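You operate a simulated robot arm through the tools that you are given. There is no shell and no other tool.

You run a simulated robot arm. Do the job below in one go: nothing can be reset, and whatever is moved stays where it is left.

TASK
Switch off, refill the tank to the 600 ml line and reseat it.
Fine: the machine switch goes off first and stays off; the tank stands on the worktop while it is filled from the glass jug; the jug goes back where it stood. Set down upright: tank, glass jug.

The check looks at the end state, three seconds after you hand in, the way a careful person would. Anything else that was tipped, shoved, dropped, spilled or broken makes it a failure.

THE ROBOT
A 7-joint arm with a two-finger parallel gripper, fixed in place. Base frame: the origin is on the floor under the middle of its stand, x ahead of it, y to its left, z up. Units: mm, degrees, N and s.
With the tool pointing down near the work surface it reaches from about 200 to 740 mm from the base axis. Its first joint turns from -166.0 to 166.0 degrees. Payload 1.57 kg.
The tool frame sits at the grasp point between the pads (the TCP): z along the fingers, y along the line on which they close. The tips reach 30 mm beyond it. The gripper opens to 110 mm. The fingers are 24 mm wide and 12 mm thick; the gripper's body (48 by 112 mm) begins 78 mm behind the TCP.
Orientation is that of the tool frame in the base frame, as a unit quaternion [x, y, z, w]. With the fingers straight down and closing along the base's y, the tool's x points along the base's -x, its y along +y and its z along -z.

THE INTERFACE
- The arm moves only by the tool arm_command. Its argument "increments" is a list of rows, each a list of 6 numbers: the shift along the base's x, y, z in units of 25 mm (1.0 is 25 mm), then the turn, a rotation vector about the base's x, y, z in units of 6 degrees (1.0 is 6 degrees). In form: [[tx, ty, tz, wx, wy, wz], ...]. A call has 1 to 20 rows; each row shifts and turns the commanded pose from where the row before left it. "claw" is the gripper command, from -1 (fully open) to 1 (shut), values between in proportion, set as the call begins (left out, the last holds). A call with a number of a shift or a turn outside -1 to 1 is refused whole. A row lasts 0.2 s, in which the tool goes at most 50 mm and 8.6 degrees; a call with a longer step from one row to the next is refused whole, and so is a gripper value outside its range. Where a pose cannot be reached the arm comes as near as it can. A force on the tool above 40 N (or 10 N above the force at the start of the call, whichever is more), or a blocked arm, ends the call early, and 0.2 s more pass. Each finger travels about 45 mm/s and halts on what it meets, pressing with about 24 N; the grip force reading is that of the motor and also rises with nothing between the fingers. The clock runs only during rows and for 0.2 s after the last one: add rows that do not move to give the fingers time. The reply holds the time, the measured pose of the TCP, the force on the tool along the base axes, the opening and the grip force, in the units named above and with some noise, with the torque about the TCP (base axes, N m) and any sound that the robot's microphone picked up.
- Cameras (640 x 400 px; columns grow to the right, rows downward): "scene" is fixed at [49.6, 502.4, 1508.4]; the picture's right is [-0.40, -0.92, 0.00], its down [-0.48, 0.21, -0.85] and it looks along [0.78, -0.34, -0.53] (base axes); focal length 308 px, centre (320, 200). "wrist" rides on the gripper at [70, 16, -141] in the tool frame; the picture's right is [-0.23, 0.97, 0.00], its down [-0.85, -0.20, -0.48] and it looks along [-0.47, -0.11, 0.88] (tool axes); focal length 222 px, centre (320, 200). There is no depth. A picture from a camera that has moved, and an enlarged one, comes with that camera's place and axes in the base frame and with its lens.
- capture(camera): a new picture of that camera. The clock stands still meanwhile.
- raise_lower(by): slides the trunk up (or, below 0, down) by that many mm; the arm rides with it, the base frame stays. It gives what a move gives, with no picture.
- close_up(camera, box): a new picture of the part [left, top, right, bottom] of that camera's present view, enlarged. The clock stands still meanwhile.
- job_done(): hands the job in; it is judged then, once.

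Places have to be worked out from the pictures, the camera data and where the tool is seen. Open the gripper and draw the arm clear of the work before you hand the job in, unless the task says otherwise.

The tools are called by a JSON object that holds its "method" and its "body". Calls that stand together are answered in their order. arm_command: Moves the arm, as the interface text tells. Its arguments: {"type":"object","properties":{"increments":{"type":"array"},"claw":{"type":"number"}},"required":["increments"]} The other tools are called the same way: raise_lower (by) moves the trunk up or down; capture (camera) takes a picture; close_up (camera, box) takes an enlarged picture of a part of a camera's view; job_done () hands the job in.

At the start:

```text
clock: 0.0
ee_pos: [319.8, 92.7, 1362.8]
orientation: [0.0, 1.0, 0.0, 0.0]
ft_force: [0.3, -0.9, -0.9]
ft_torque: [0.01, -0.01, 0.02]
opening: 109.8
grip_force: 0.1
trunk travel left (down, up): [-525.0, 65.0]
```

scene: 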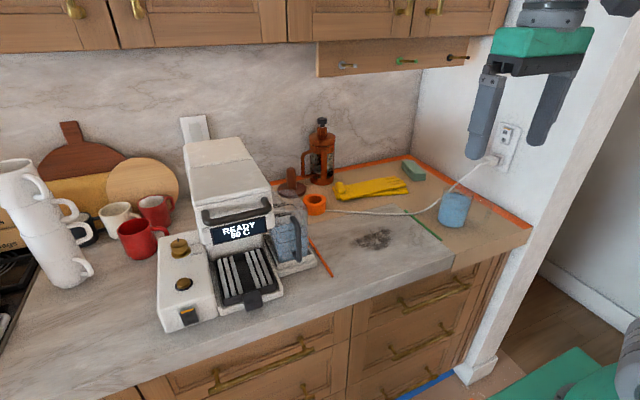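
wrist: 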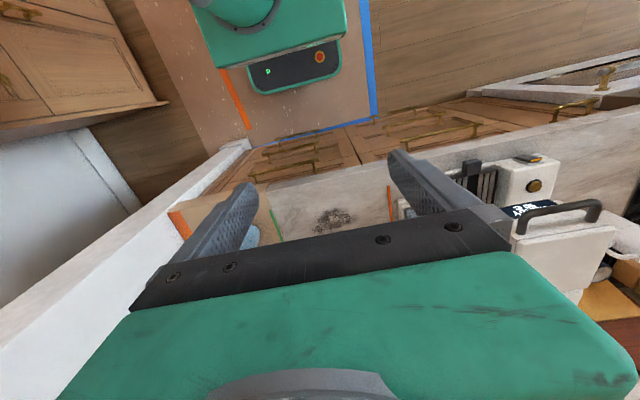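

I start by looking closely at the machine, the tank, and the area to the right of it before moving anything.

{"method": "close_up", "body": {"camera": "scene", "box": [140, 120, 340, 340]}}

{"method": "close_up", "body": {"camera": "scene", "box": [260, 100, 540, 280]}}

{"method": "close_up", "body": {"camera": "scene", "box": [240, 180, 340, 290]}}

{"method": "close_up", "body": {"camera": "scene", "box": [0, 100, 200, 340]}}

```text
1.82 times, centred on (240, 230) of scene
camera zoom: at [49.6, 502.4, 1508.4], right [-0.4, -0.92, 0.0], down [-0.48, 0.21, -0.85], along [0.78, -0.34, -0.53], focal length 560 px, centre (466, 146)
```

zoom: 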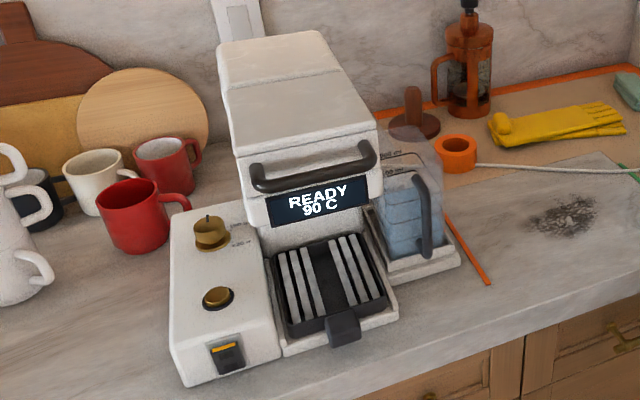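

```text
2.22 times, centred on (400, 190) of scene
camera zoom: at [49.6, 502.4, 1508.4], right [-0.4, -0.92, 0.0], down [-0.48, 0.21, -0.85], along [0.78, -0.34, -0.53], focal length 685 px, centre (142, 222)
```

zoom: 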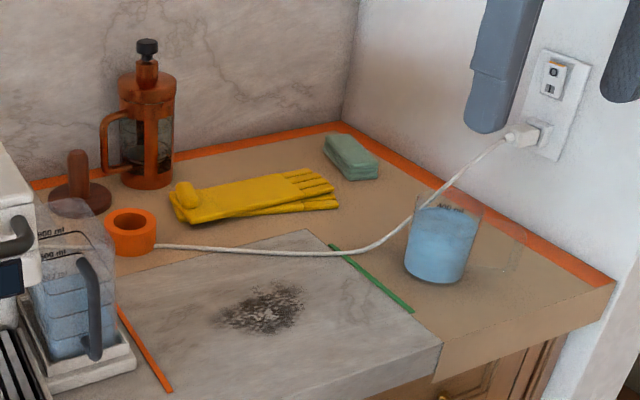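

```text
3.64 times, centred on (290, 235) of scene
camera zoom: at [49.6, 502.4, 1508.4], right [-0.4, -0.92, 0.0], down [-0.48, 0.21, -0.85], along [0.78, -0.34, -0.53], focal length 1121 px, centre (429, 73)
```

zoom: 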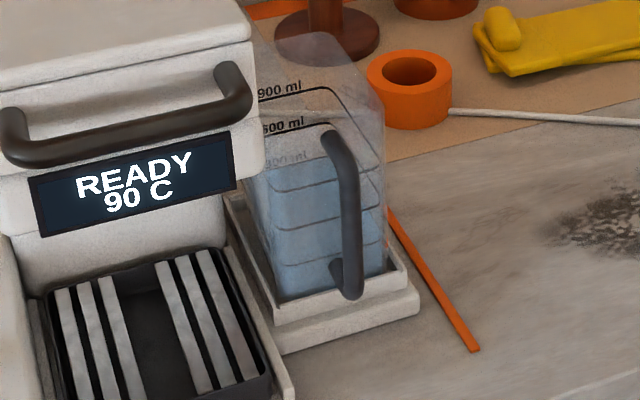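

```text
1.67 times, centred on (100, 220) of scene
camera zoom: at [49.6, 502.4, 1508.4], right [-0.4, -0.92, 0.0], down [-0.48, 0.21, -0.85], along [0.78, -0.34, -0.53], focal length 514 px, centre (687, 167)
```

zoom: 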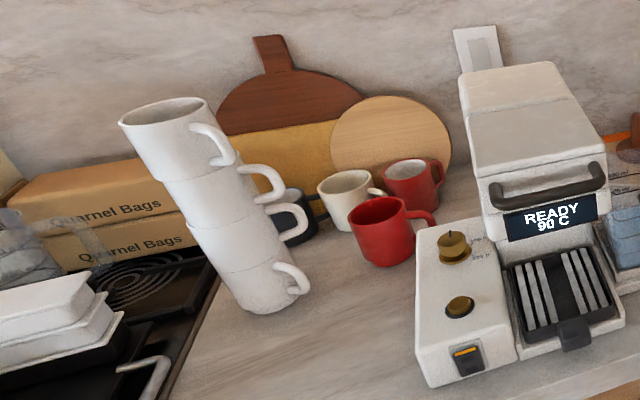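

The worktop appears to be around z≈915 from a rough triangulation. I zoom further on the switch, the tank's markings and the jug.

{"method": "close_up", "body": {"camera": "scene", "box": [150, 270, 230, 340]}}

{"method": "close_up", "body": {"camera": "scene", "box": [260, 180, 325, 280]}}

{"method": "close_up", "body": {"camera": "scene", "box": [425, 170, 535, 250]}}

{"method": "close_up", "body": {"camera": "wrist", "box": [380, 120, 640, 300]}}

{"method": "close_up", "body": {"camera": "wrist", "box": [150, 120, 450, 300]}}

```text
5.71 times, centred on (190, 305) of scene
camera zoom: at [49.6, 502.4, 1508.4], right [-0.4, -0.92, 0.0], down [-0.48, 0.21, -0.85], along [0.78, -0.34, -0.53], focal length 1761 px, centre (1063, -400)
```

zoom: 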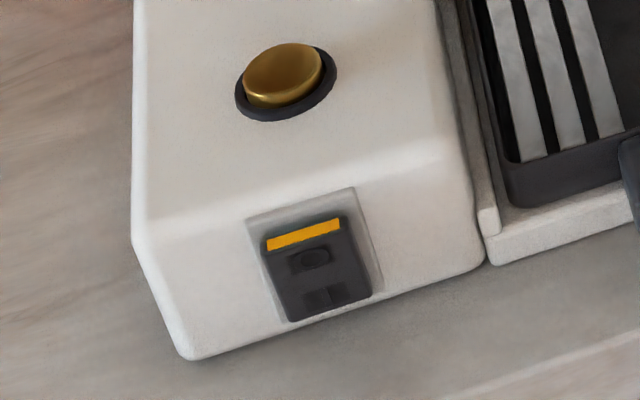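

```text
4.00 times, centred on (292, 230) of scene
camera zoom: at [49.6, 502.4, 1508.4], right [-0.4, -0.92, 0.0], down [-0.48, 0.21, -0.85], along [0.78, -0.34, -0.53], focal length 1233 px, centre (430, 80)
```

zoom: 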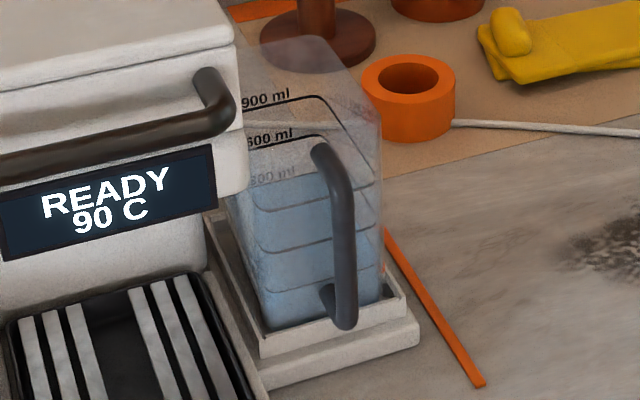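

```text
5.00 times, centred on (480, 210) of scene
camera zoom: at [49.6, 502.4, 1508.4], right [-0.4, -0.92, 0.0], down [-0.48, 0.21, -0.85], along [0.78, -0.34, -0.53], focal length 1541 px, centre (-480, 150)
```

zoom: 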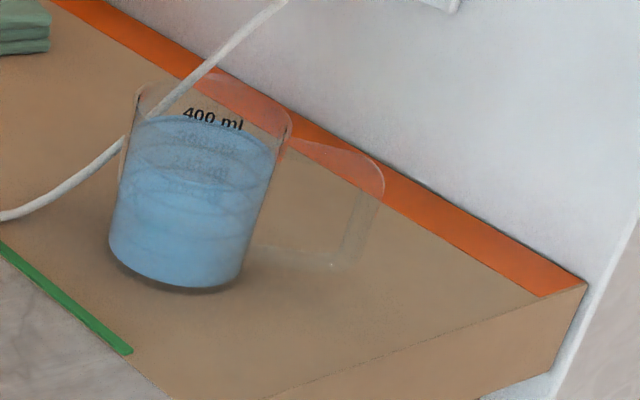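

```text
2.22 times, centred on (510, 210) of wrist
camera zoom: at [251.3, 108.8, 1504.5], right [0.23, 0.97, 0.0], down [0.85, -0.2, 0.48], along [0.47, -0.11, -0.88], focal length 494 px, centre (-102, 178)
```

zoom: 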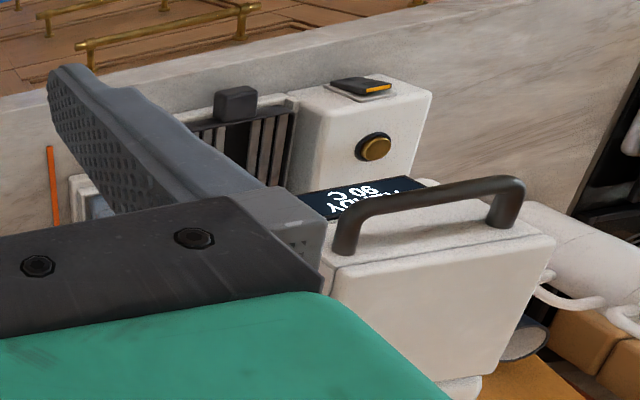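

```text
2.13 times, centred on (300, 210) of wrist
camera zoom: at [251.3, 108.8, 1504.5], right [0.23, 0.97, 0.0], down [0.85, -0.2, 0.48], along [0.47, -0.11, -0.88], focal length 474 px, centre (363, 179)
```

zoom: 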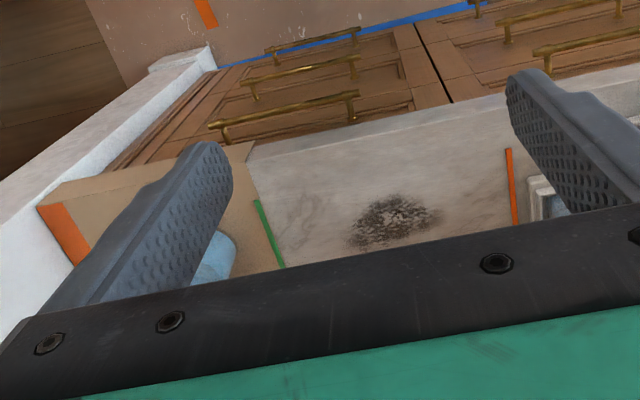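

The jug has its handle toward the right wall and holds about 380–400 ml. The switch is a rocker with an orange strip on the front of the left block. Next I move the wrist camera over the counter, tilted outward, to triangulate things.

{"method": "arm_command", "body": {"increments": [[0.6, -0.6, 0, 0, -0.5, 0], [0.6, -0.6, 0, 0, -0.5, 0], [0.6, -0.6, 0, 0, -0.5, 0], [0.6, -0.6, 0, 0, -0.5, 0], [0.6, -0.6, 0, 0, -0.5, 0], [0.6, -0.6, 0, 0, -0.5, 0], [0.6, -0.6, 0, 0, -0.5, 0], [0.6, -0.6, 0, 0, -0.5, 0], [0, 0, 0, 0, 0, 0]], "claw": -1}}

{"method": "capture", "body": {"camera": "wrist"}}

{"method": "capture", "body": {"camera": "scene"}}

```text
clock: 2.0
ee_pos: [440.4, -26.2, 1365.7]
orientation: [0.0, 0.978, 0.0, 0.208]
ft_force: [-0.5, -0.3, -0.3]
ft_torque: [0.0, -0.03, -0.03]
opening: 110.1
grip_force: 0.0
trunk travel left (down, up): [-525.0, 65.0]
```

```text
taken
camera wrist: at [320.2, -11.2, 1464.7], right [0.21, 0.97, 0.09], down [0.59, -0.2, 0.79], along [0.78, -0.11, -0.61], focal length 222 px, centre (320, 200)
```

wrist: 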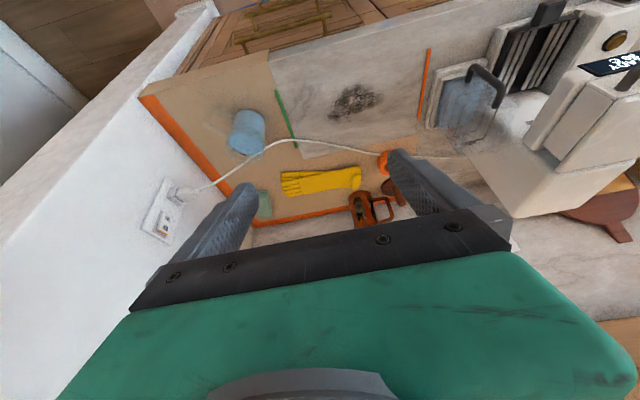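

```text
taken
```

scene: 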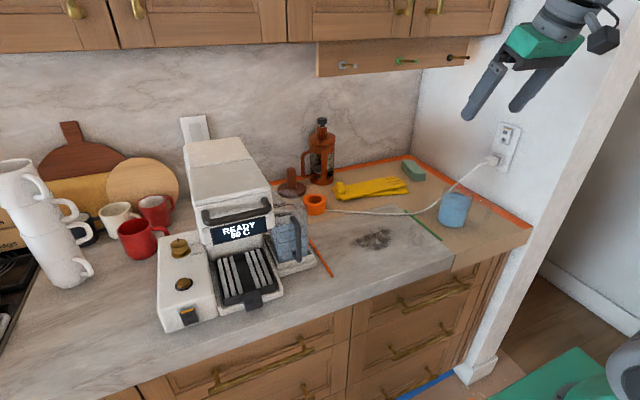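

The view is good now. I zoom into this wrist picture to take precise pixel positions.

{"method": "close_up", "body": {"camera": "wrist", "box": [130, 60, 330, 240]}}

{"method": "close_up", "body": {"camera": "wrist", "box": [400, 0, 640, 170]}}

{"method": "close_up", "body": {"camera": "wrist", "box": [410, 40, 540, 160]}}

{"method": "close_up", "body": {"camera": "wrist", "box": [200, 80, 300, 180]}}

```text
2.22 times, centred on (230, 150) of wrist
camera zoom: at [320.2, -11.2, 1464.7], right [0.21, 0.97, 0.09], down [0.59, -0.2, 0.79], along [0.78, -0.11, -0.61], focal length 494 px, centre (520, 311)
```

zoom: 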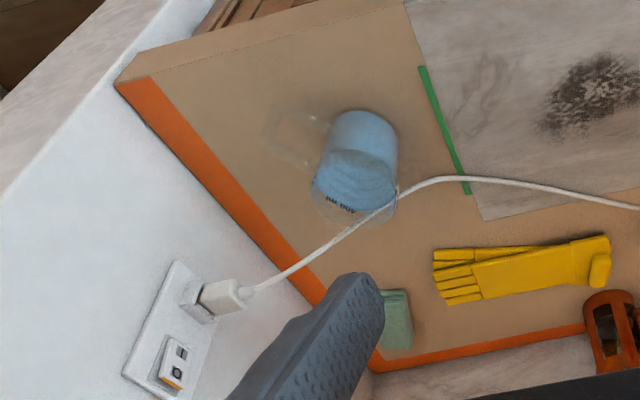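

```text
2.35 times, centred on (520, 85) of wrist
camera zoom: at [320.2, -11.2, 1464.7], right [0.21, 0.97, 0.09], down [0.59, -0.2, 0.79], along [0.78, -0.11, -0.61], focal length 523 px, centre (-151, 471)
```

zoom: 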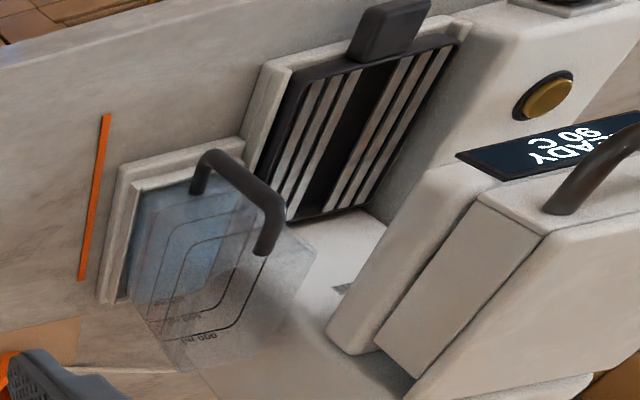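

```text
3.33 times, centred on (475, 100) of wrist
camera zoom: at [320.2, -11.2, 1464.7], right [0.21, 0.97, 0.09], down [0.59, -0.2, 0.79], along [0.78, -0.11, -0.61], focal length 740 px, centre (-197, 533)
```

zoom: 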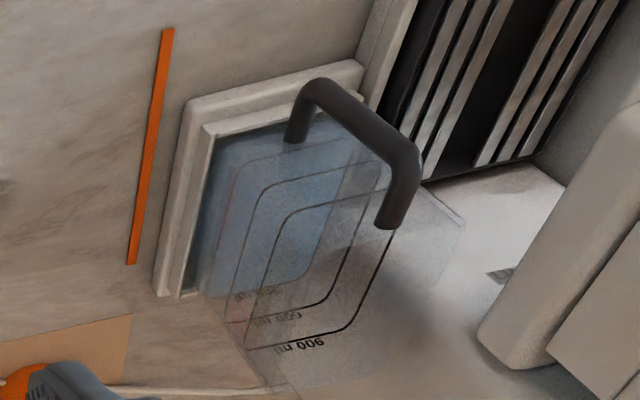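

```text
4.00 times, centred on (250, 130) of wrist
camera zoom: at [320.2, -11.2, 1464.7], right [0.21, 0.97, 0.09], down [0.59, -0.2, 0.79], along [0.78, -0.11, -0.61], focal length 888 px, centre (600, 480)
```

zoom: 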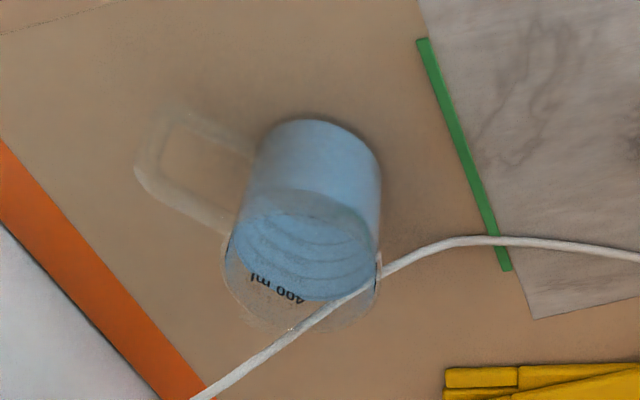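

Triangulation gives:
- worktop z≈920, front edge x≈465
- jug axis at (630,-220), about 90 mm wide and 115 mm tall, handle toward (-0.88,-0.47)
- tank seat x 610–772, y 261–372; tank handle bar at about (596,318), z 975–1090
- rocker switch at about (555,586,950), on a vertical face toward the robot

I swing left to look at the machine front closely.

{"method": "arm_command", "body": {"increments": [[-0.2, 1.0, -0.4, 0, -0.35, 0], [-0.2, 1.0, -0.4, 0, -0.35, 0], [-0.2, 1.0, -0.4, 0, -0.35, 0], [-0.2, 1.0, -0.4, 0, -0.35, 0], [-0.2, 1.0, -0.4, 0, -0.35, 0], [-0.2, 1.0, -0.4, 0, -0.35, 0], [-0.2, 1.0, -0.4, 0, -0.35, 0], [-0.2, 1.0, -0.4, 0, -0.35, 0], [-0.2, 1.0, -0.4, 0, -0.35, 0], [-0.2, 1.0, -0.4, 0, -0.35, 0], [-0.2, 1.0, -0.4, 0, -0.35, 0], [-0.2, 1.0, -0.4, 0, -0.35, 0], [-0.2, 1.0, -0.4, 0, -0.35, 0], [-0.2, 1.0, -0.4, 0, -0.35, 0], [-0.2, 1.0, -0.4, 0, -0.35, 0], [-0.2, 1.0, -0.4, 0, -0.35, 0], [0, 0, 0, 0, 0, 0]]}}

{"method": "capture", "body": {"camera": "wrist"}}

{"method": "capture", "body": {"camera": "scene"}}

```text
clock: 5.6
ee_pos: [360.6, 373.7, 1205.9]
orientation: [0.0, 0.877, 0.0, 0.481]
ft_force: [0.1, -0.3, 0.1]
ft_torque: [0.0, 0.02, -0.02]
opening: 109.6
grip_force: 0.1
trunk travel left (down, up): [-525.0, 65.0]
```

```text
taken
camera wrist: at [204.5, 388.7, 1221.7], right [0.12, 0.97, 0.19], down [0.05, -0.2, 0.98], along [0.99, -0.11, -0.08], focal length 222 px, centre (320, 200)
```

wrist: 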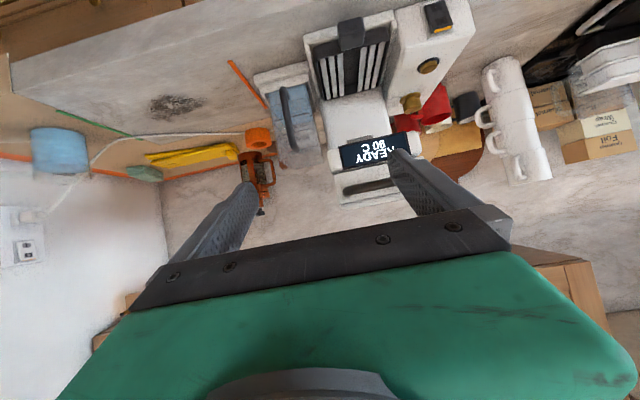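

```text
taken
```

scene: 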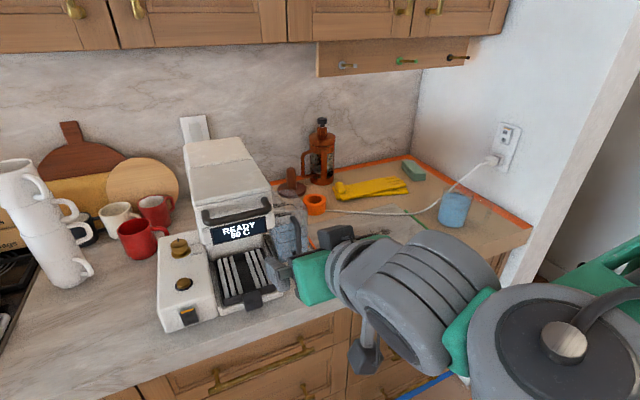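

The rocker is visible from the front now; I zoom on it and on the tank.

{"method": "close_up", "body": {"camera": "wrist", "box": [390, 0, 490, 60]}}

{"method": "close_up", "body": {"camera": "wrist", "box": [240, 50, 340, 170]}}

{"method": "close_up", "body": {"camera": "wrist", "box": [220, 0, 500, 210]}}

```text
6.40 times, centred on (440, 30) of wrist
camera zoom: at [204.5, 388.7, 1221.7], right [0.12, 0.97, 0.19], down [0.05, -0.2, 0.98], along [0.99, -0.11, -0.08], focal length 1422 px, centre (-448, 1288)
```

zoom: 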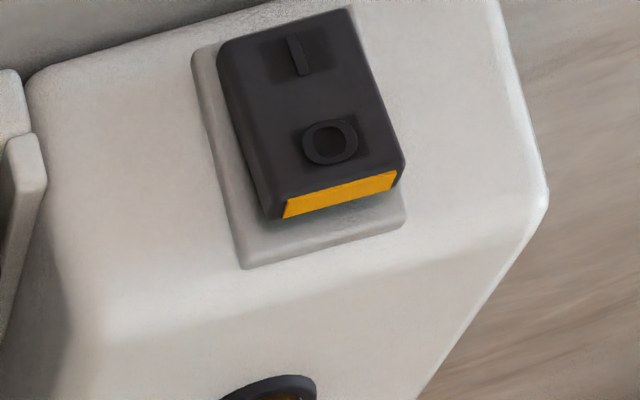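

```text
3.33 times, centred on (290, 110) of wrist
camera zoom: at [204.5, 388.7, 1221.7], right [0.12, 0.97, 0.19], down [0.05, -0.2, 0.98], along [0.99, -0.11, -0.08], focal length 740 px, centre (420, 500)
```

zoom: 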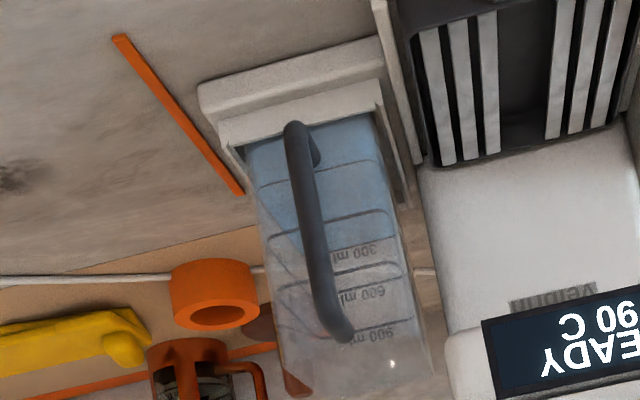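

```text
1.90 times, centred on (360, 105) of wrist
camera zoom: at [204.5, 388.7, 1221.7], right [0.12, 0.97, 0.19], down [0.05, -0.2, 0.98], along [0.99, -0.11, -0.08], focal length 423 px, centre (244, 381)
```

zoom: 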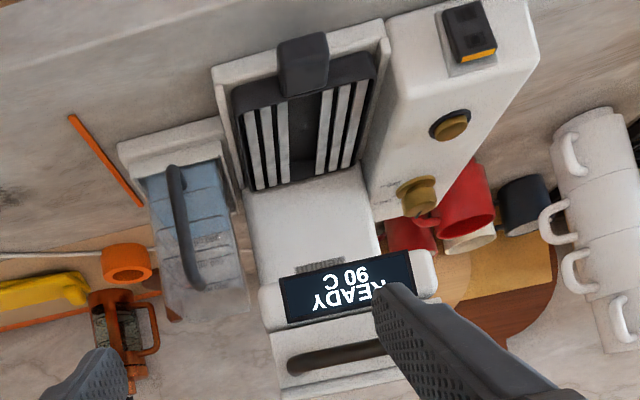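

The "O" half is the top, protruding half (the orange strip marks ON), so I must press the top half in. First I lower the trunk by 200 mm, with the gripper still in front of the counter edge.

{"method": "raise_lower", "body": {"by": -200}}

{"method": "capture", "body": {"camera": "scene"}}

{"method": "capture", "body": {"camera": "wrist"}}

```text
clock: 7.8
ee_pos: [360.8, 372.6, 1006.0]
orientation: [0.001, 0.876, 0.0, 0.482]
ft_force: [0.4, 0.2, -0.6]
ft_torque: [-0.01, -0.02, 0.0]
opening: 110.2
grip_force: 0.2
trunk travel left (down, up): [-325.0, 265.0]
```

```text
taken
```

scene: 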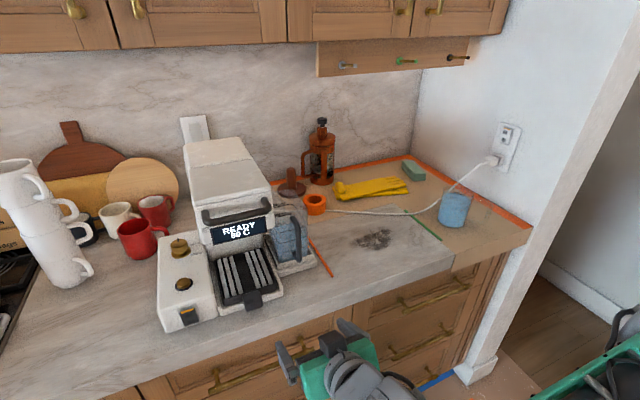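

```text
taken
camera wrist: at [204.6, 388.3, 1021.9], right [0.12, 0.97, 0.19], down [0.05, -0.2, 0.98], along [0.99, -0.11, -0.08], focal length 222 px, centre (320, 200)
```

wrist: 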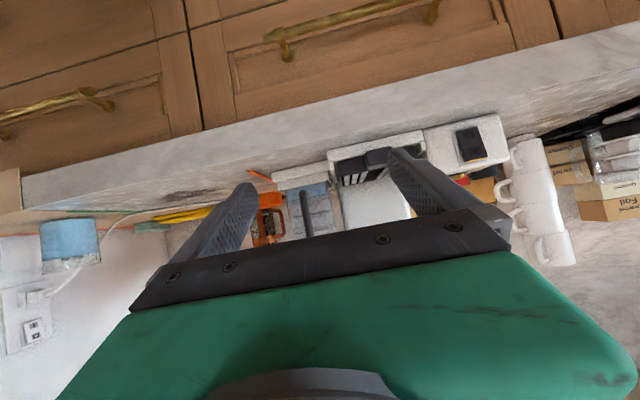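

The arm lowered cleanly. I zoom on the switch from this lower viewpoint to triangulate it.

{"method": "close_up", "body": {"camera": "wrist", "box": [420, 100, 520, 180]}}

{"method": "close_up", "body": {"camera": "wrist", "box": [240, 110, 400, 240]}}

```text
5.00 times, centred on (470, 140) of wrist
camera zoom: at [204.6, 388.3, 1021.9], right [0.12, 0.97, 0.19], down [0.05, -0.2, 0.98], along [0.99, -0.11, -0.08], focal length 1111 px, centre (-430, 500)
```

zoom: 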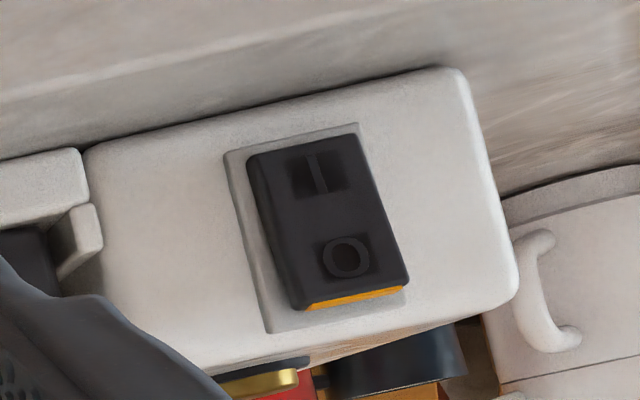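

```text
3.08 times, centred on (320, 175) of wrist
camera zoom: at [204.6, 388.3, 1021.9], right [0.12, 0.97, 0.19], down [0.05, -0.2, 0.98], along [0.99, -0.11, -0.08], focal length 684 px, centre (320, 277)
```

zoom: 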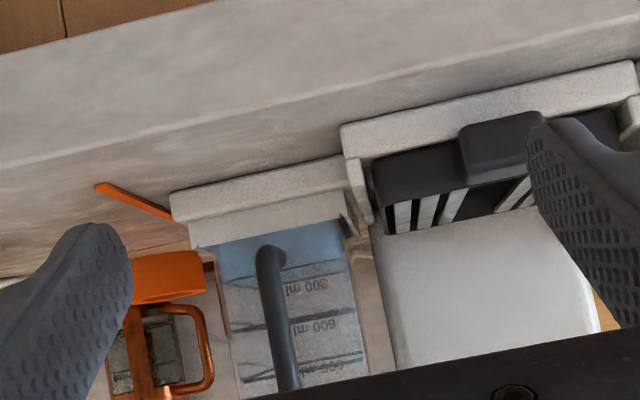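

The rocker centre comes out at (548,585,961), with its O half at z≈964–984. I close the gripper, turn the tool horizontal and stage in front of the O half at z≈976.

{"method": "arm_command", "body": {"increments": [[0.44, 0.85, -0.12, 0, -0.54, 0], [0.44, 0.85, -0.12, 0, -0.54, 0], [0.44, 0.85, -0.12, 0, -0.54, 0], [0.44, 0.85, -0.12, 0, -0.54, 0], [0.44, 0.85, -0.12, 0, -0.54, 0], [0.44, 0.85, -0.12, 0, -0.54, 0], [0.44, 0.85, -0.12, 0, -0.54, 0], [0.44, 0.85, -0.12, 0, -0.54, 0], [0.44, 0.85, -0.12, 0, -0.54, 0], [0.44, 0.85, -0.12, 0, -0.54, 0], [0, 0, 0, 0, 0, 0], [0, 0, 0, 0, 0, 0]], "claw": 1}}

{"method": "capture", "body": {"camera": "wrist"}}

{"method": "capture", "body": {"camera": "scene"}}

```text
clock: 10.4
ee_pos: [470.8, 584.2, 978.2]
orientation: [0.0, 0.707, 0.0, 0.707]
ft_force: [0.4, -0.9, -0.8]
ft_torque: [0.01, -0.02, 0.01]
opening: 0.0
grip_force: 21.3
trunk travel left (down, up): [-325.0, 265.0]
```

```text
taken
camera wrist: at [330.6, 600.1, 906.8], right [0.0, 0.97, 0.23], down [-0.48, -0.2, 0.85], along [0.88, -0.11, 0.47], focal length 222 px, centre (320, 200)
```

wrist: 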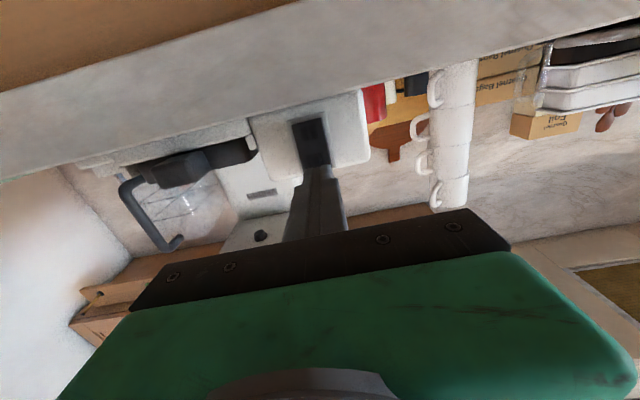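

```text
taken
```

scene: 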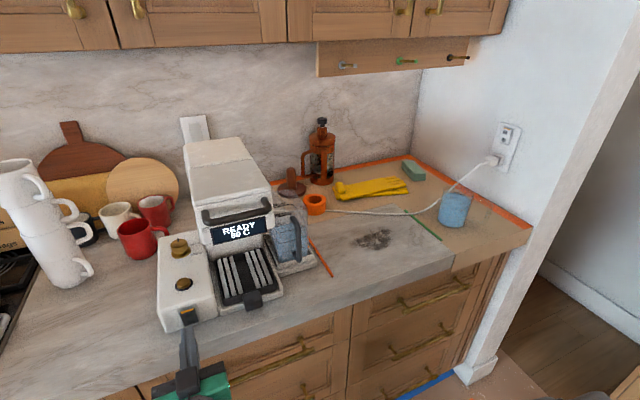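

The pose was reached. I check the finger's alignment with the O half before pressing.

{"method": "close_up", "body": {"camera": "wrist", "box": [260, 90, 380, 200]}}

{"method": "close_up", "body": {"camera": "scene", "box": [150, 280, 230, 390]}}

```text
3.64 times, centred on (320, 145) of wrist
camera zoom: at [330.6, 600.1, 906.8], right [0.0, 0.97, 0.23], down [-0.48, -0.2, 0.85], along [0.88, -0.11, 0.47], focal length 808 px, centre (320, 400)
```

zoom: 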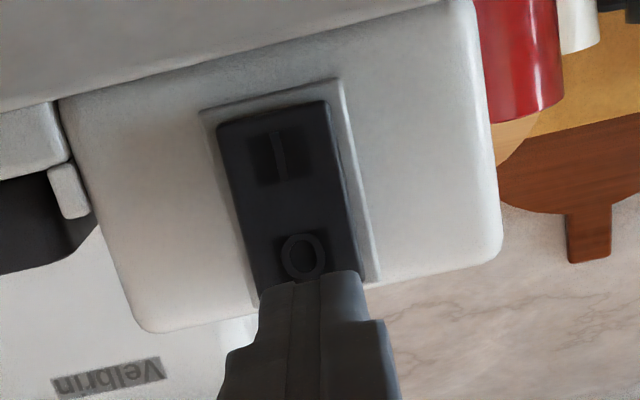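

```text
3.64 times, centred on (190, 335) of scene
camera zoom: at [49.6, 502.4, 1508.4], right [-0.4, -0.92, 0.0], down [-0.48, 0.21, -0.85], along [0.78, -0.34, -0.53], focal length 1121 px, centre (793, -291)
```

zoom: 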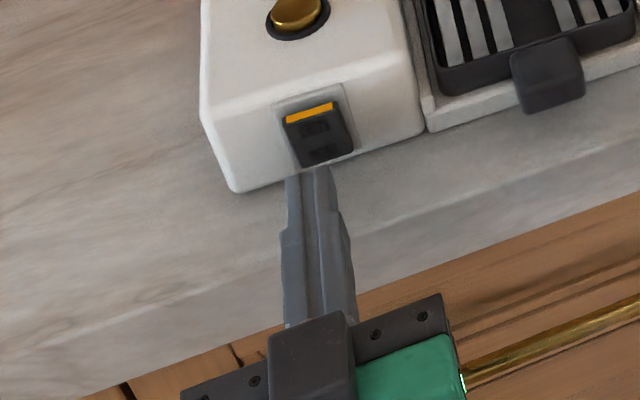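

The tip is aligned with the O half. I advance to just short of contact.

{"method": "arm_command", "body": {"increments": [[0.4, 0, 0, 0, 0, 0], [0.4, 0, 0, 0, 0, 0], [0.4, 0, 0, 0, 0, 0], [0.3, 0, 0, 0, 0, 0], [0, 0, 0, 0, 0, 0]]}}

{"method": "close_up", "body": {"camera": "scene", "box": [150, 280, 230, 390]}}

```text
clock: 11.6
ee_pos: [508.7, 585.4, 976.7]
orientation: [0.0, 0.707, 0.0, 0.707]
ft_force: [-3.0, -0.9, 1.4]
ft_torque: [-0.03, 0.0, -0.01]
opening: 0.2
grip_force: 21.5
trunk travel left (down, up): [-325.0, 265.0]
```

```text
3.64 times, centred on (190, 335) of scene
camera zoom: at [49.6, 502.4, 1508.4], right [-0.4, -0.92, 0.0], down [-0.48, 0.21, -0.85], along [0.78, -0.34, -0.53], focal length 1121 px, centre (793, -291)
```

zoom: 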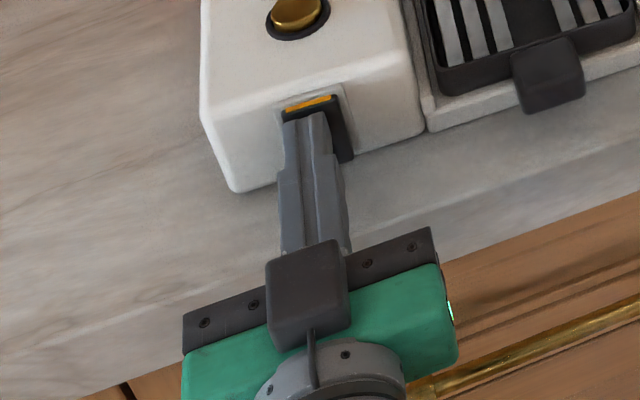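

A 3 N reading shows first contact with the tip at x≈539. I press on in 2 mm steps.

{"method": "arm_command", "body": {"increments": [[0.1, 0, 0, 0, 0, 0], [0.1, 0, 0, 0, 0, 0]]}}

{"method": "close_up", "body": {"camera": "scene", "box": [140, 200, 300, 340]}}

```text
clock: 12.2
ee_pos: [510.4, 586.4, 977.7]
orientation: [-0.002, 0.707, 0.002, 0.708]
ft_force: [-26.6, -0.9, -0.5]
ft_torque: [0.24, 0.33, -0.04]
opening: 0.0
grip_force: 21.4
trunk travel left (down, up): [-325.0, 265.0]
```

```text
2.86 times, centred on (220, 270) of scene
camera zoom: at [49.6, 502.4, 1508.4], right [-0.4, -0.92, 0.0], down [-0.48, 0.21, -0.85], along [0.78, -0.34, -0.53], focal length 881 px, centre (606, 0)
```

zoom: 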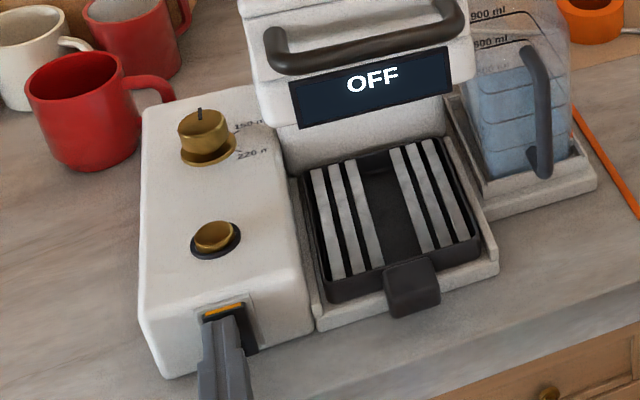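

The display now reads OFF. I back straight off and check that it stays off and nothing has shifted.

{"method": "arm_command", "body": {"increments": [[-0.2, 0, 0, 0, 0, 0], [-0.4, 0, 0, 0, 0, 0], [-0.6, 0, 0, 0, 0, 0], [-0.6, 0, 0, 0, 0, 0], [0, 0, 0, 0, 0, 0]]}}

{"method": "close_up", "body": {"camera": "scene", "box": [140, 200, 300, 340]}}

{"method": "close_up", "body": {"camera": "wrist", "box": [260, 90, 380, 200]}}

{"method": "close_up", "body": {"camera": "scene", "box": [150, 270, 230, 340]}}

```text
clock: 13.4
ee_pos: [468.6, 584.2, 976.5]
orientation: [0.0, 0.707, 0.0, 0.707]
ft_force: [0.1, 0.1, 0.1]
ft_torque: [-0.01, 0.0, -0.04]
opening: 0.0
grip_force: 20.8
trunk travel left (down, up): [-325.0, 265.0]
```

```text
2.86 times, centred on (220, 270) of scene
camera zoom: at [49.6, 502.4, 1508.4], right [-0.4, -0.92, 0.0], down [-0.48, 0.21, -0.85], along [0.78, -0.34, -0.53], focal length 881 px, centre (606, 0)
```

zoom: 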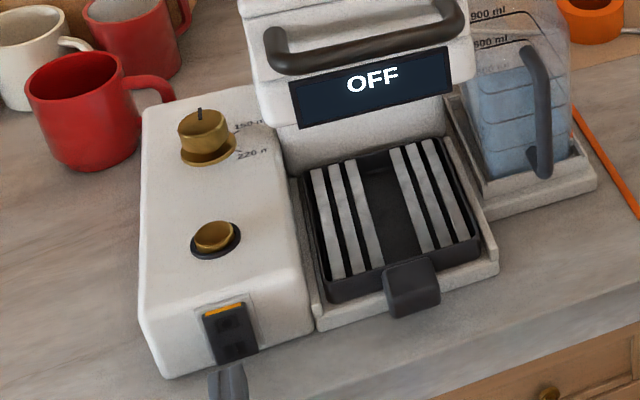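

```text
3.64 times, centred on (320, 145) of wrist
camera zoom: at [327.2, 600.5, 905.1], right [0.0, 0.97, 0.23], down [-0.48, -0.2, 0.86], along [0.88, -0.11, 0.47], focal length 808 px, centre (320, 400)
```

zoom: 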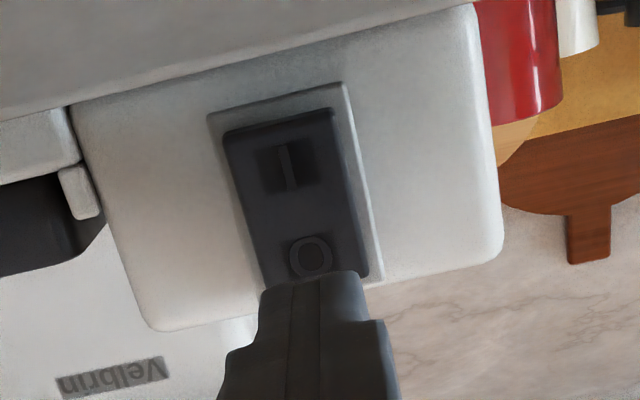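

```text
5.71 times, centred on (190, 305) of scene
camera zoom: at [49.6, 502.4, 1508.4], right [-0.4, -0.92, 0.0], down [-0.48, 0.21, -0.85], along [0.78, -0.34, -0.53], focal length 1761 px, centre (1063, -400)
```

zoom: 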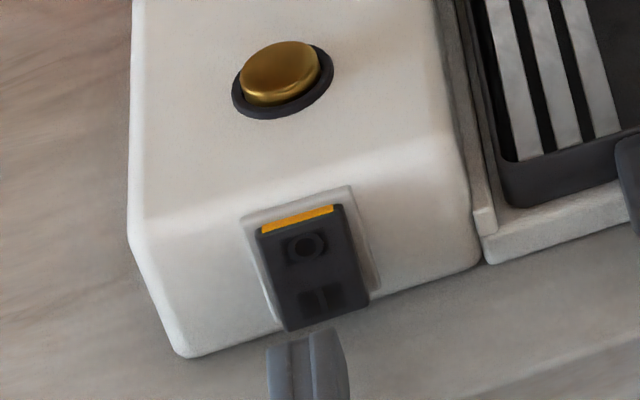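

The rocker has flipped and the display stays on OFF. Next I inspect the tank from the front at level-line height, with the gripper open.

{"method": "arm_command", "body": {"increments": [[-0.12, -0.95, 0.18, 0, 0.45, 0], [-0.12, -0.95, 0.18, 0, 0.45, 0], [-0.12, -0.95, 0.18, 0, 0.45, 0], [-0.12, -0.95, 0.18, 0, 0.45, 0], [-0.12, -0.95, 0.18, 0, 0.45, 0], [-0.12, -0.95, 0.18, 0, 0.45, 0], [-0.12, -0.95, 0.18, 0, 0.45, 0], [-0.12, -0.95, 0.18, 0, 0.45, 0], [-0.12, -0.95, 0.18, 0, 0.45, 0], [-0.12, -0.95, 0.18, 0, 0.45, 0], [-0.12, -0.95, 0.18, 0, 0.45, 0], [-0.12, -0.95, 0.18, 0, 0.45, 0], [0, 0, 0, 0, 0, 0]], "claw": -1}}

{"method": "capture", "body": {"camera": "wrist"}}

{"method": "close_up", "body": {"camera": "wrist", "box": [240, 100, 400, 240]}}

```text
clock: 16.2
ee_pos: [432.5, 298.4, 1029.4]
orientation: [0.0, 0.876, 0.0, 0.482]
ft_force: [-0.9, 0.4, -0.1]
ft_torque: [0.01, -0.02, 0.0]
opening: 110.1
grip_force: 0.0
trunk travel left (down, up): [-325.0, 265.0]
```

```text
taken
camera wrist: at [275.9, 313.8, 1046.1], right [0.12, 0.97, 0.19], down [0.05, -0.2, 0.98], along [0.99, -0.11, -0.08], focal length 222 px, centre (320, 200)
```

wrist: 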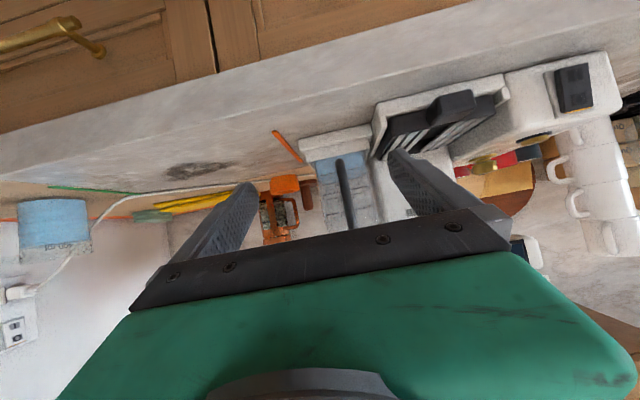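

```text
2.86 times, centred on (320, 170) of wrist
camera zoom: at [275.9, 313.8, 1046.1], right [0.12, 0.97, 0.19], down [0.05, -0.2, 0.98], along [0.99, -0.11, -0.08], focal length 635 px, centre (320, 286)
```

zoom: 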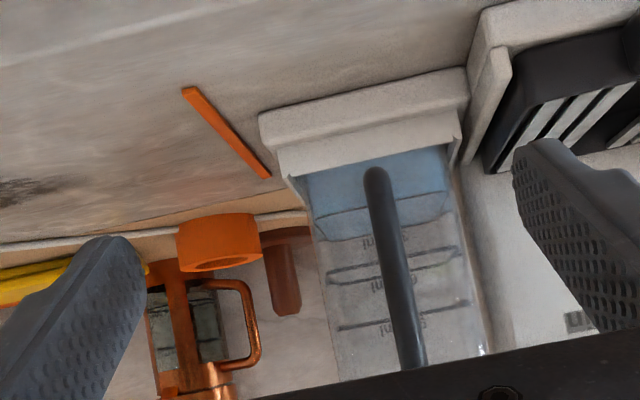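

{"method": "close_up", "body": {"camera": "wrist", "box": [295, 120, 375, 200]}}

{"method": "close_up", "body": {"camera": "wrist", "box": [295, 160, 375, 240]}}

```text
5.00 times, centred on (335, 160) of wrist
camera zoom: at [275.9, 313.8, 1046.1], right [0.12, 0.97, 0.19], down [0.05, -0.2, 0.98], along [0.99, -0.11, -0.08], focal length 1111 px, centre (245, 400)
```

zoom: 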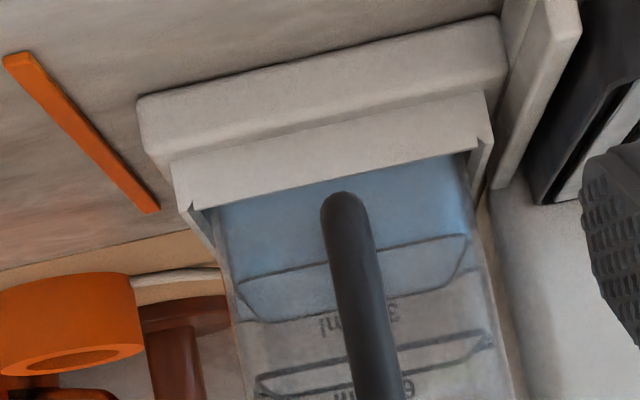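

```text
5.00 times, centred on (335, 200) of wrist
camera zoom: at [275.9, 313.8, 1046.1], right [0.12, 0.97, 0.19], down [0.05, -0.2, 0.98], along [0.99, -0.11, -0.08], focal length 1111 px, centre (245, 200)
```

zoom: 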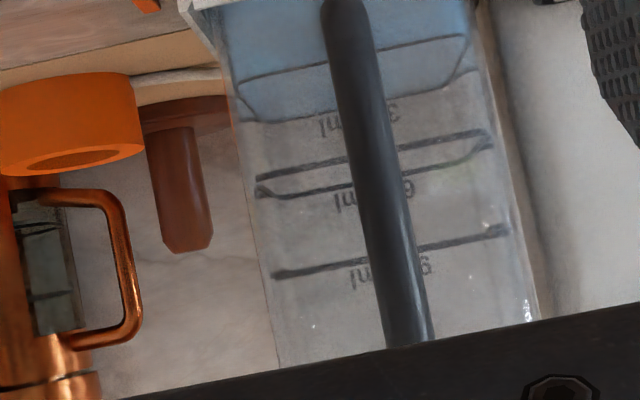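

The tank reads about the 300 ml line, with lines spaced about 31 mm. The tank spans x 632–750, y 278–358, with its top at z≈1090. I'll grip its two side walls near the front with the fingers pitched 20° below horizontal and the handle sitting between the fingers. I stage in front of it.

{"method": "arm_command", "body": {"increments": [[0.85, 0.13, -0.09, 0, -0.347, 0], [0.85, 0.13, -0.09, 0, -0.347, 0], [0.85, 0.13, -0.09, 0, -0.347, 0], [0.85, 0.13, -0.09, 0, -0.347, 0], [0.85, 0.13, -0.09, 0, -0.347, 0], [0.85, 0.13, -0.09, 0, -0.347, 0], [0, 0, 0, 0, 0, 0]], "claw": -1}}

{"method": "capture", "body": {"camera": "wrist"}}

{"method": "close_up", "body": {"camera": "scene", "box": [200, 170, 360, 320]}}

```text
clock: 17.8
ee_pos: [559.0, 320.2, 1014.4]
orientation: [-0.001, 0.819, 0.001, 0.574]
ft_force: [-0.4, 0.5, -1.1]
ft_torque: [0.01, 0.0, -0.01]
opening: 110.1
grip_force: 0.0
trunk travel left (down, up): [-325.0, 265.0]
```

```text
taken
camera wrist: at [403.7, 335.0, 995.9], right [0.08, 0.97, 0.21], down [-0.16, -0.2, 0.97], along [0.98, -0.11, 0.14], focal length 222 px, centre (320, 200)
```

wrist: 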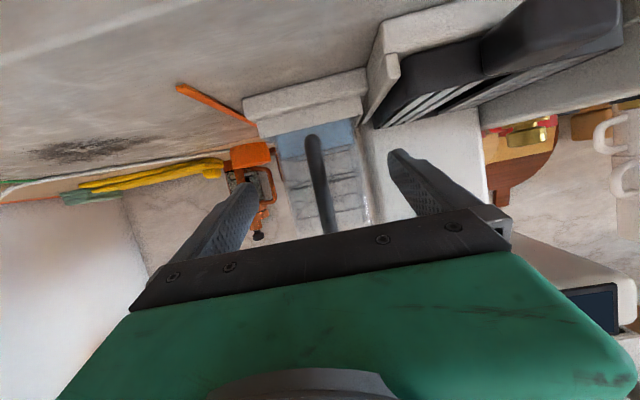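

```text
2.67 times, centred on (280, 245) of scene
camera zoom: at [49.6, 502.4, 1508.4], right [-0.4, -0.92, 0.0], down [-0.48, 0.21, -0.85], along [0.78, -0.34, -0.53], focal length 822 px, centre (427, 80)
```

zoom: 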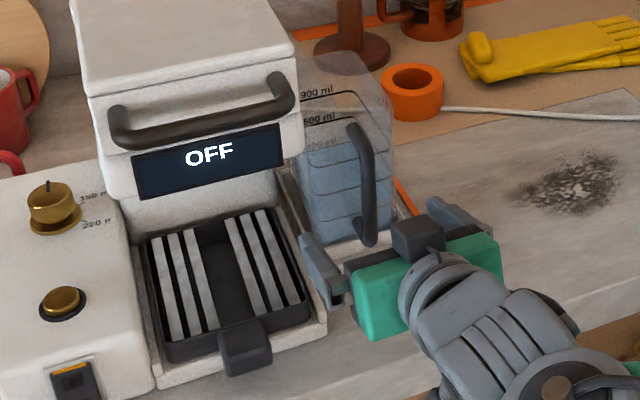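

The gripper straddles the handle line. I zoom the wrist view to verify lateral alignment before advancing.

{"method": "close_up", "body": {"camera": "wrist", "box": [200, 80, 460, 240]}}

{"method": "close_up", "body": {"camera": "wrist", "box": [260, 90, 380, 240]}}

{"method": "close_up", "body": {"camera": "scene", "box": [260, 180, 340, 290]}}

```text
2.46 times, centred on (330, 160) of wrist
camera zoom: at [403.7, 335.0, 995.9], right [0.08, 0.97, 0.21], down [-0.16, -0.2, 0.97], along [0.98, -0.11, 0.14], focal length 547 px, centre (295, 298)
```

zoom: 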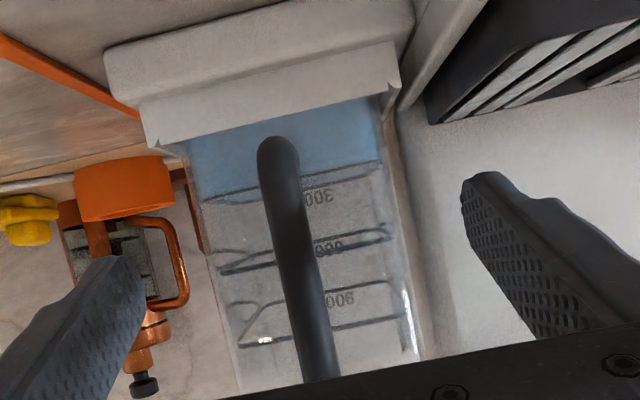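

```text
2.67 times, centred on (320, 165) of wrist
camera zoom: at [403.7, 335.0, 995.9], right [0.08, 0.97, 0.21], down [-0.16, -0.2, 0.97], along [0.98, -0.11, 0.14], focal length 592 px, centre (320, 293)
```

zoom: 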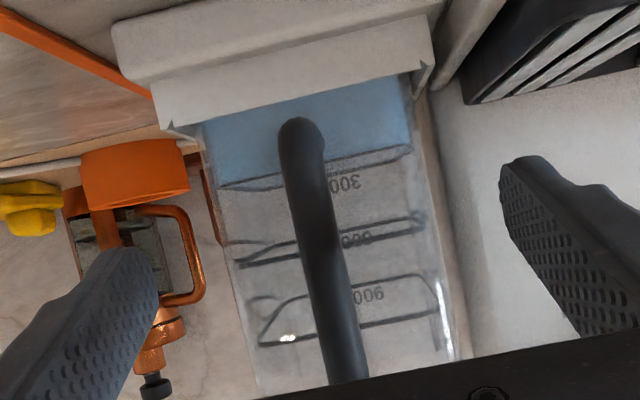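

```text
3.64 times, centred on (300, 235) of scene
camera zoom: at [49.6, 502.4, 1508.4], right [-0.4, -0.92, 0.0], down [-0.48, 0.21, -0.85], along [0.78, -0.34, -0.53], focal length 1121 px, centre (393, 73)
```

zoom: 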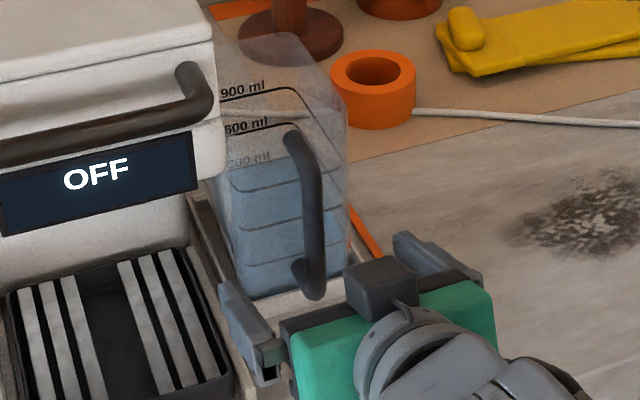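

Aligned (tank centre y≈318, handle bar x≈600). I advance so the fingertips flank the tank side walls, stopping with the palm about 10 mm short of the handle.

{"method": "arm_command", "body": {"increments": [[0.45, -0.02, 0, 0, 0, 0], [0.45, -0.02, 0, 0, 0, 0], [0.45, -0.02, 0, 0, 0, 0], [0.45, -0.02, 0, 0, 0, 0], [0.45, 0, 0, 0, 0, 0], [0.45, 0, 0, 0, 0, 0], [0.45, 0, 0, 0, 0, 0], [0.4, 0, 0, 0, 0, 0], [0, 0, 0, 0, 0, 0]]}}

{"method": "capture", "body": {"camera": "wrist"}}

{"method": "close_up", "body": {"camera": "scene", "box": [240, 180, 350, 290]}}

```text
clock: 19.8
ee_pos: [649.4, 316.1, 1017.6]
orientation: [0.0, 0.819, 0.0, 0.574]
ft_force: [-0.5, 0.1, 0.3]
ft_torque: [0.03, -0.02, 0.01]
opening: 110.1
grip_force: 0.1
trunk travel left (down, up): [-325.0, 265.0]
```

```text
taken
camera wrist: at [492.0, 331.8, 998.2], right [0.08, 0.97, 0.21], down [-0.16, -0.2, 0.97], along [0.98, -0.11, 0.14], focal length 222 px, centre (320, 200)
```

wrist: 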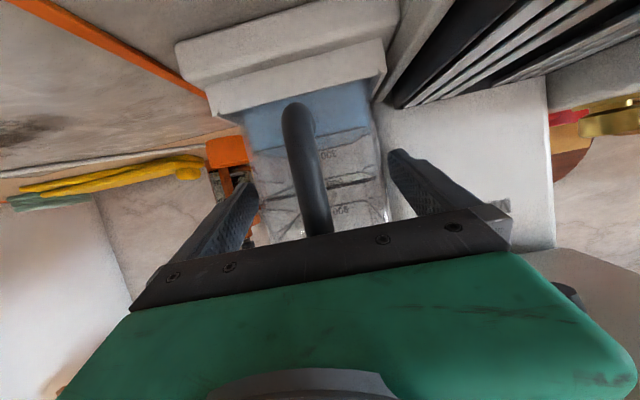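

```text
3.64 times, centred on (295, 235) of scene
camera zoom: at [49.6, 502.4, 1508.4], right [-0.4, -0.92, 0.0], down [-0.48, 0.21, -0.85], along [0.78, -0.34, -0.53], focal length 1121 px, centre (411, 73)
```

zoom: 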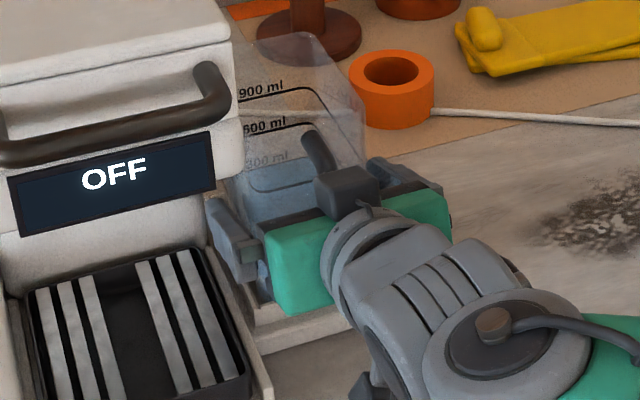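

No contact so far, and the tips flank the tank evenly. I close the gripper on it.

{"method": "arm_command", "body": {"increments": [[0, 0, 0, 0, 0, 0], [0, 0, 0, 0, 0, 0], [0, 0, 0, 0, 0, 0], [0, 0, 0, 0, 0, 0], [0, 0, 0, 0, 0, 0]], "claw": 1}}

{"method": "capture", "body": {"camera": "wrist"}}

```text
clock: 21.0
ee_pos: [648.7, 317.1, 1016.7]
orientation: [0.0, 0.819, 0.0, 0.574]
ft_force: [0.0, 1.6, 0.3]
ft_torque: [0.09, -0.08, 0.14]
opening: 85.9
grip_force: 24.8
trunk travel left (down, up): [-325.0, 265.0]
```

```text
taken
camera wrist: at [491.7, 332.1, 998.3], right [0.08, 0.97, 0.21], down [-0.16, -0.2, 0.97], along [0.98, -0.11, 0.14], focal length 222 px, centre (320, 200)
```

wrist: 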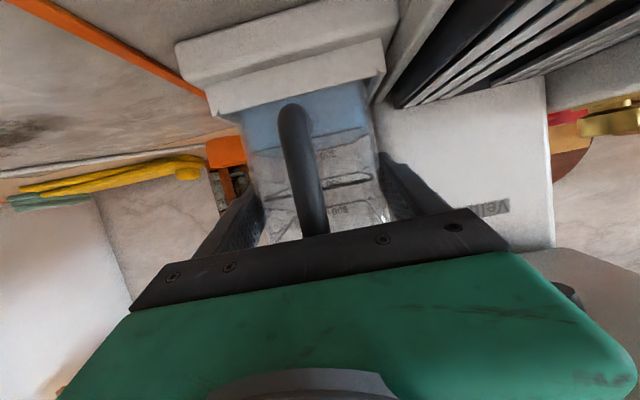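

Gripped with an opening of 86 mm; the seated reference pose is TCP (648.7, 317.1, 1016.7). I lift gently by 20 mm and check the load.

{"method": "arm_command", "body": {"increments": [[0, 0, 0.1, 0, 0, 0], [0, 0, 0.1, 0, 0, 0], [0, 0, 0.15, 0, 0, 0], [0, 0, 0.15, 0, 0, 0], [0, 0, 0.15, 0, 0, 0], [0, 0, 0.15, 0, 0, 0], [0, 0, 0, 0, 0, 0], [0, 0, 0, 0, 0, 0]]}}

{"method": "close_up", "body": {"camera": "scene", "box": [240, 180, 350, 290]}}

{"method": "close_up", "body": {"camera": "wrist", "box": [160, 0, 440, 240]}}

```text
clock: 22.8
ee_pos: [648.5, 316.0, 1037.1]
orientation: [0.0, 0.819, 0.0, 0.574]
ft_force: [0.0, -0.6, -5.1]
ft_torque: [-0.04, 0.17, -0.01]
opening: 86.0
grip_force: 24.4
trunk travel left (down, up): [-325.0, 265.0]
```

```text
3.64 times, centred on (295, 235) of scene
camera zoom: at [49.6, 502.4, 1508.4], right [-0.4, -0.92, 0.0], down [-0.48, 0.21, -0.85], along [0.78, -0.34, -0.53], focal length 1121 px, centre (411, 73)
```

zoom: 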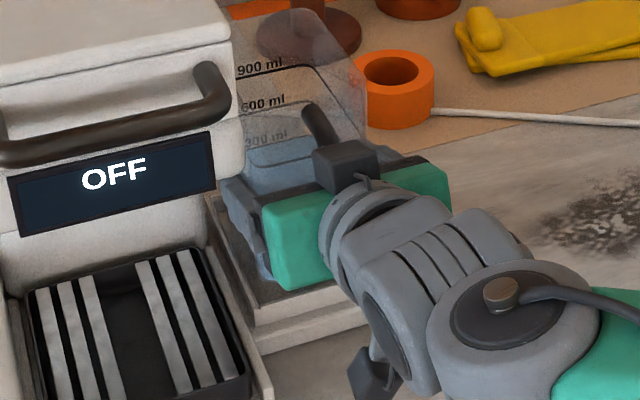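

```text
1.67 times, centred on (300, 120) of wrist
camera zoom: at [492.2, 331.9, 1018.4], right [0.08, 0.97, 0.21], down [-0.16, -0.2, 0.97], along [0.98, -0.11, 0.14], focal length 370 px, centre (353, 333)
```

zoom: 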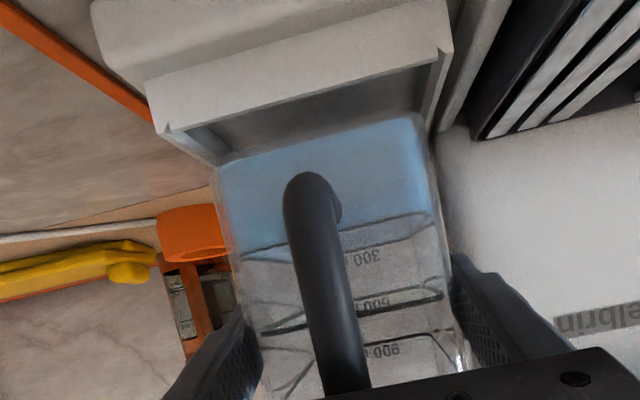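

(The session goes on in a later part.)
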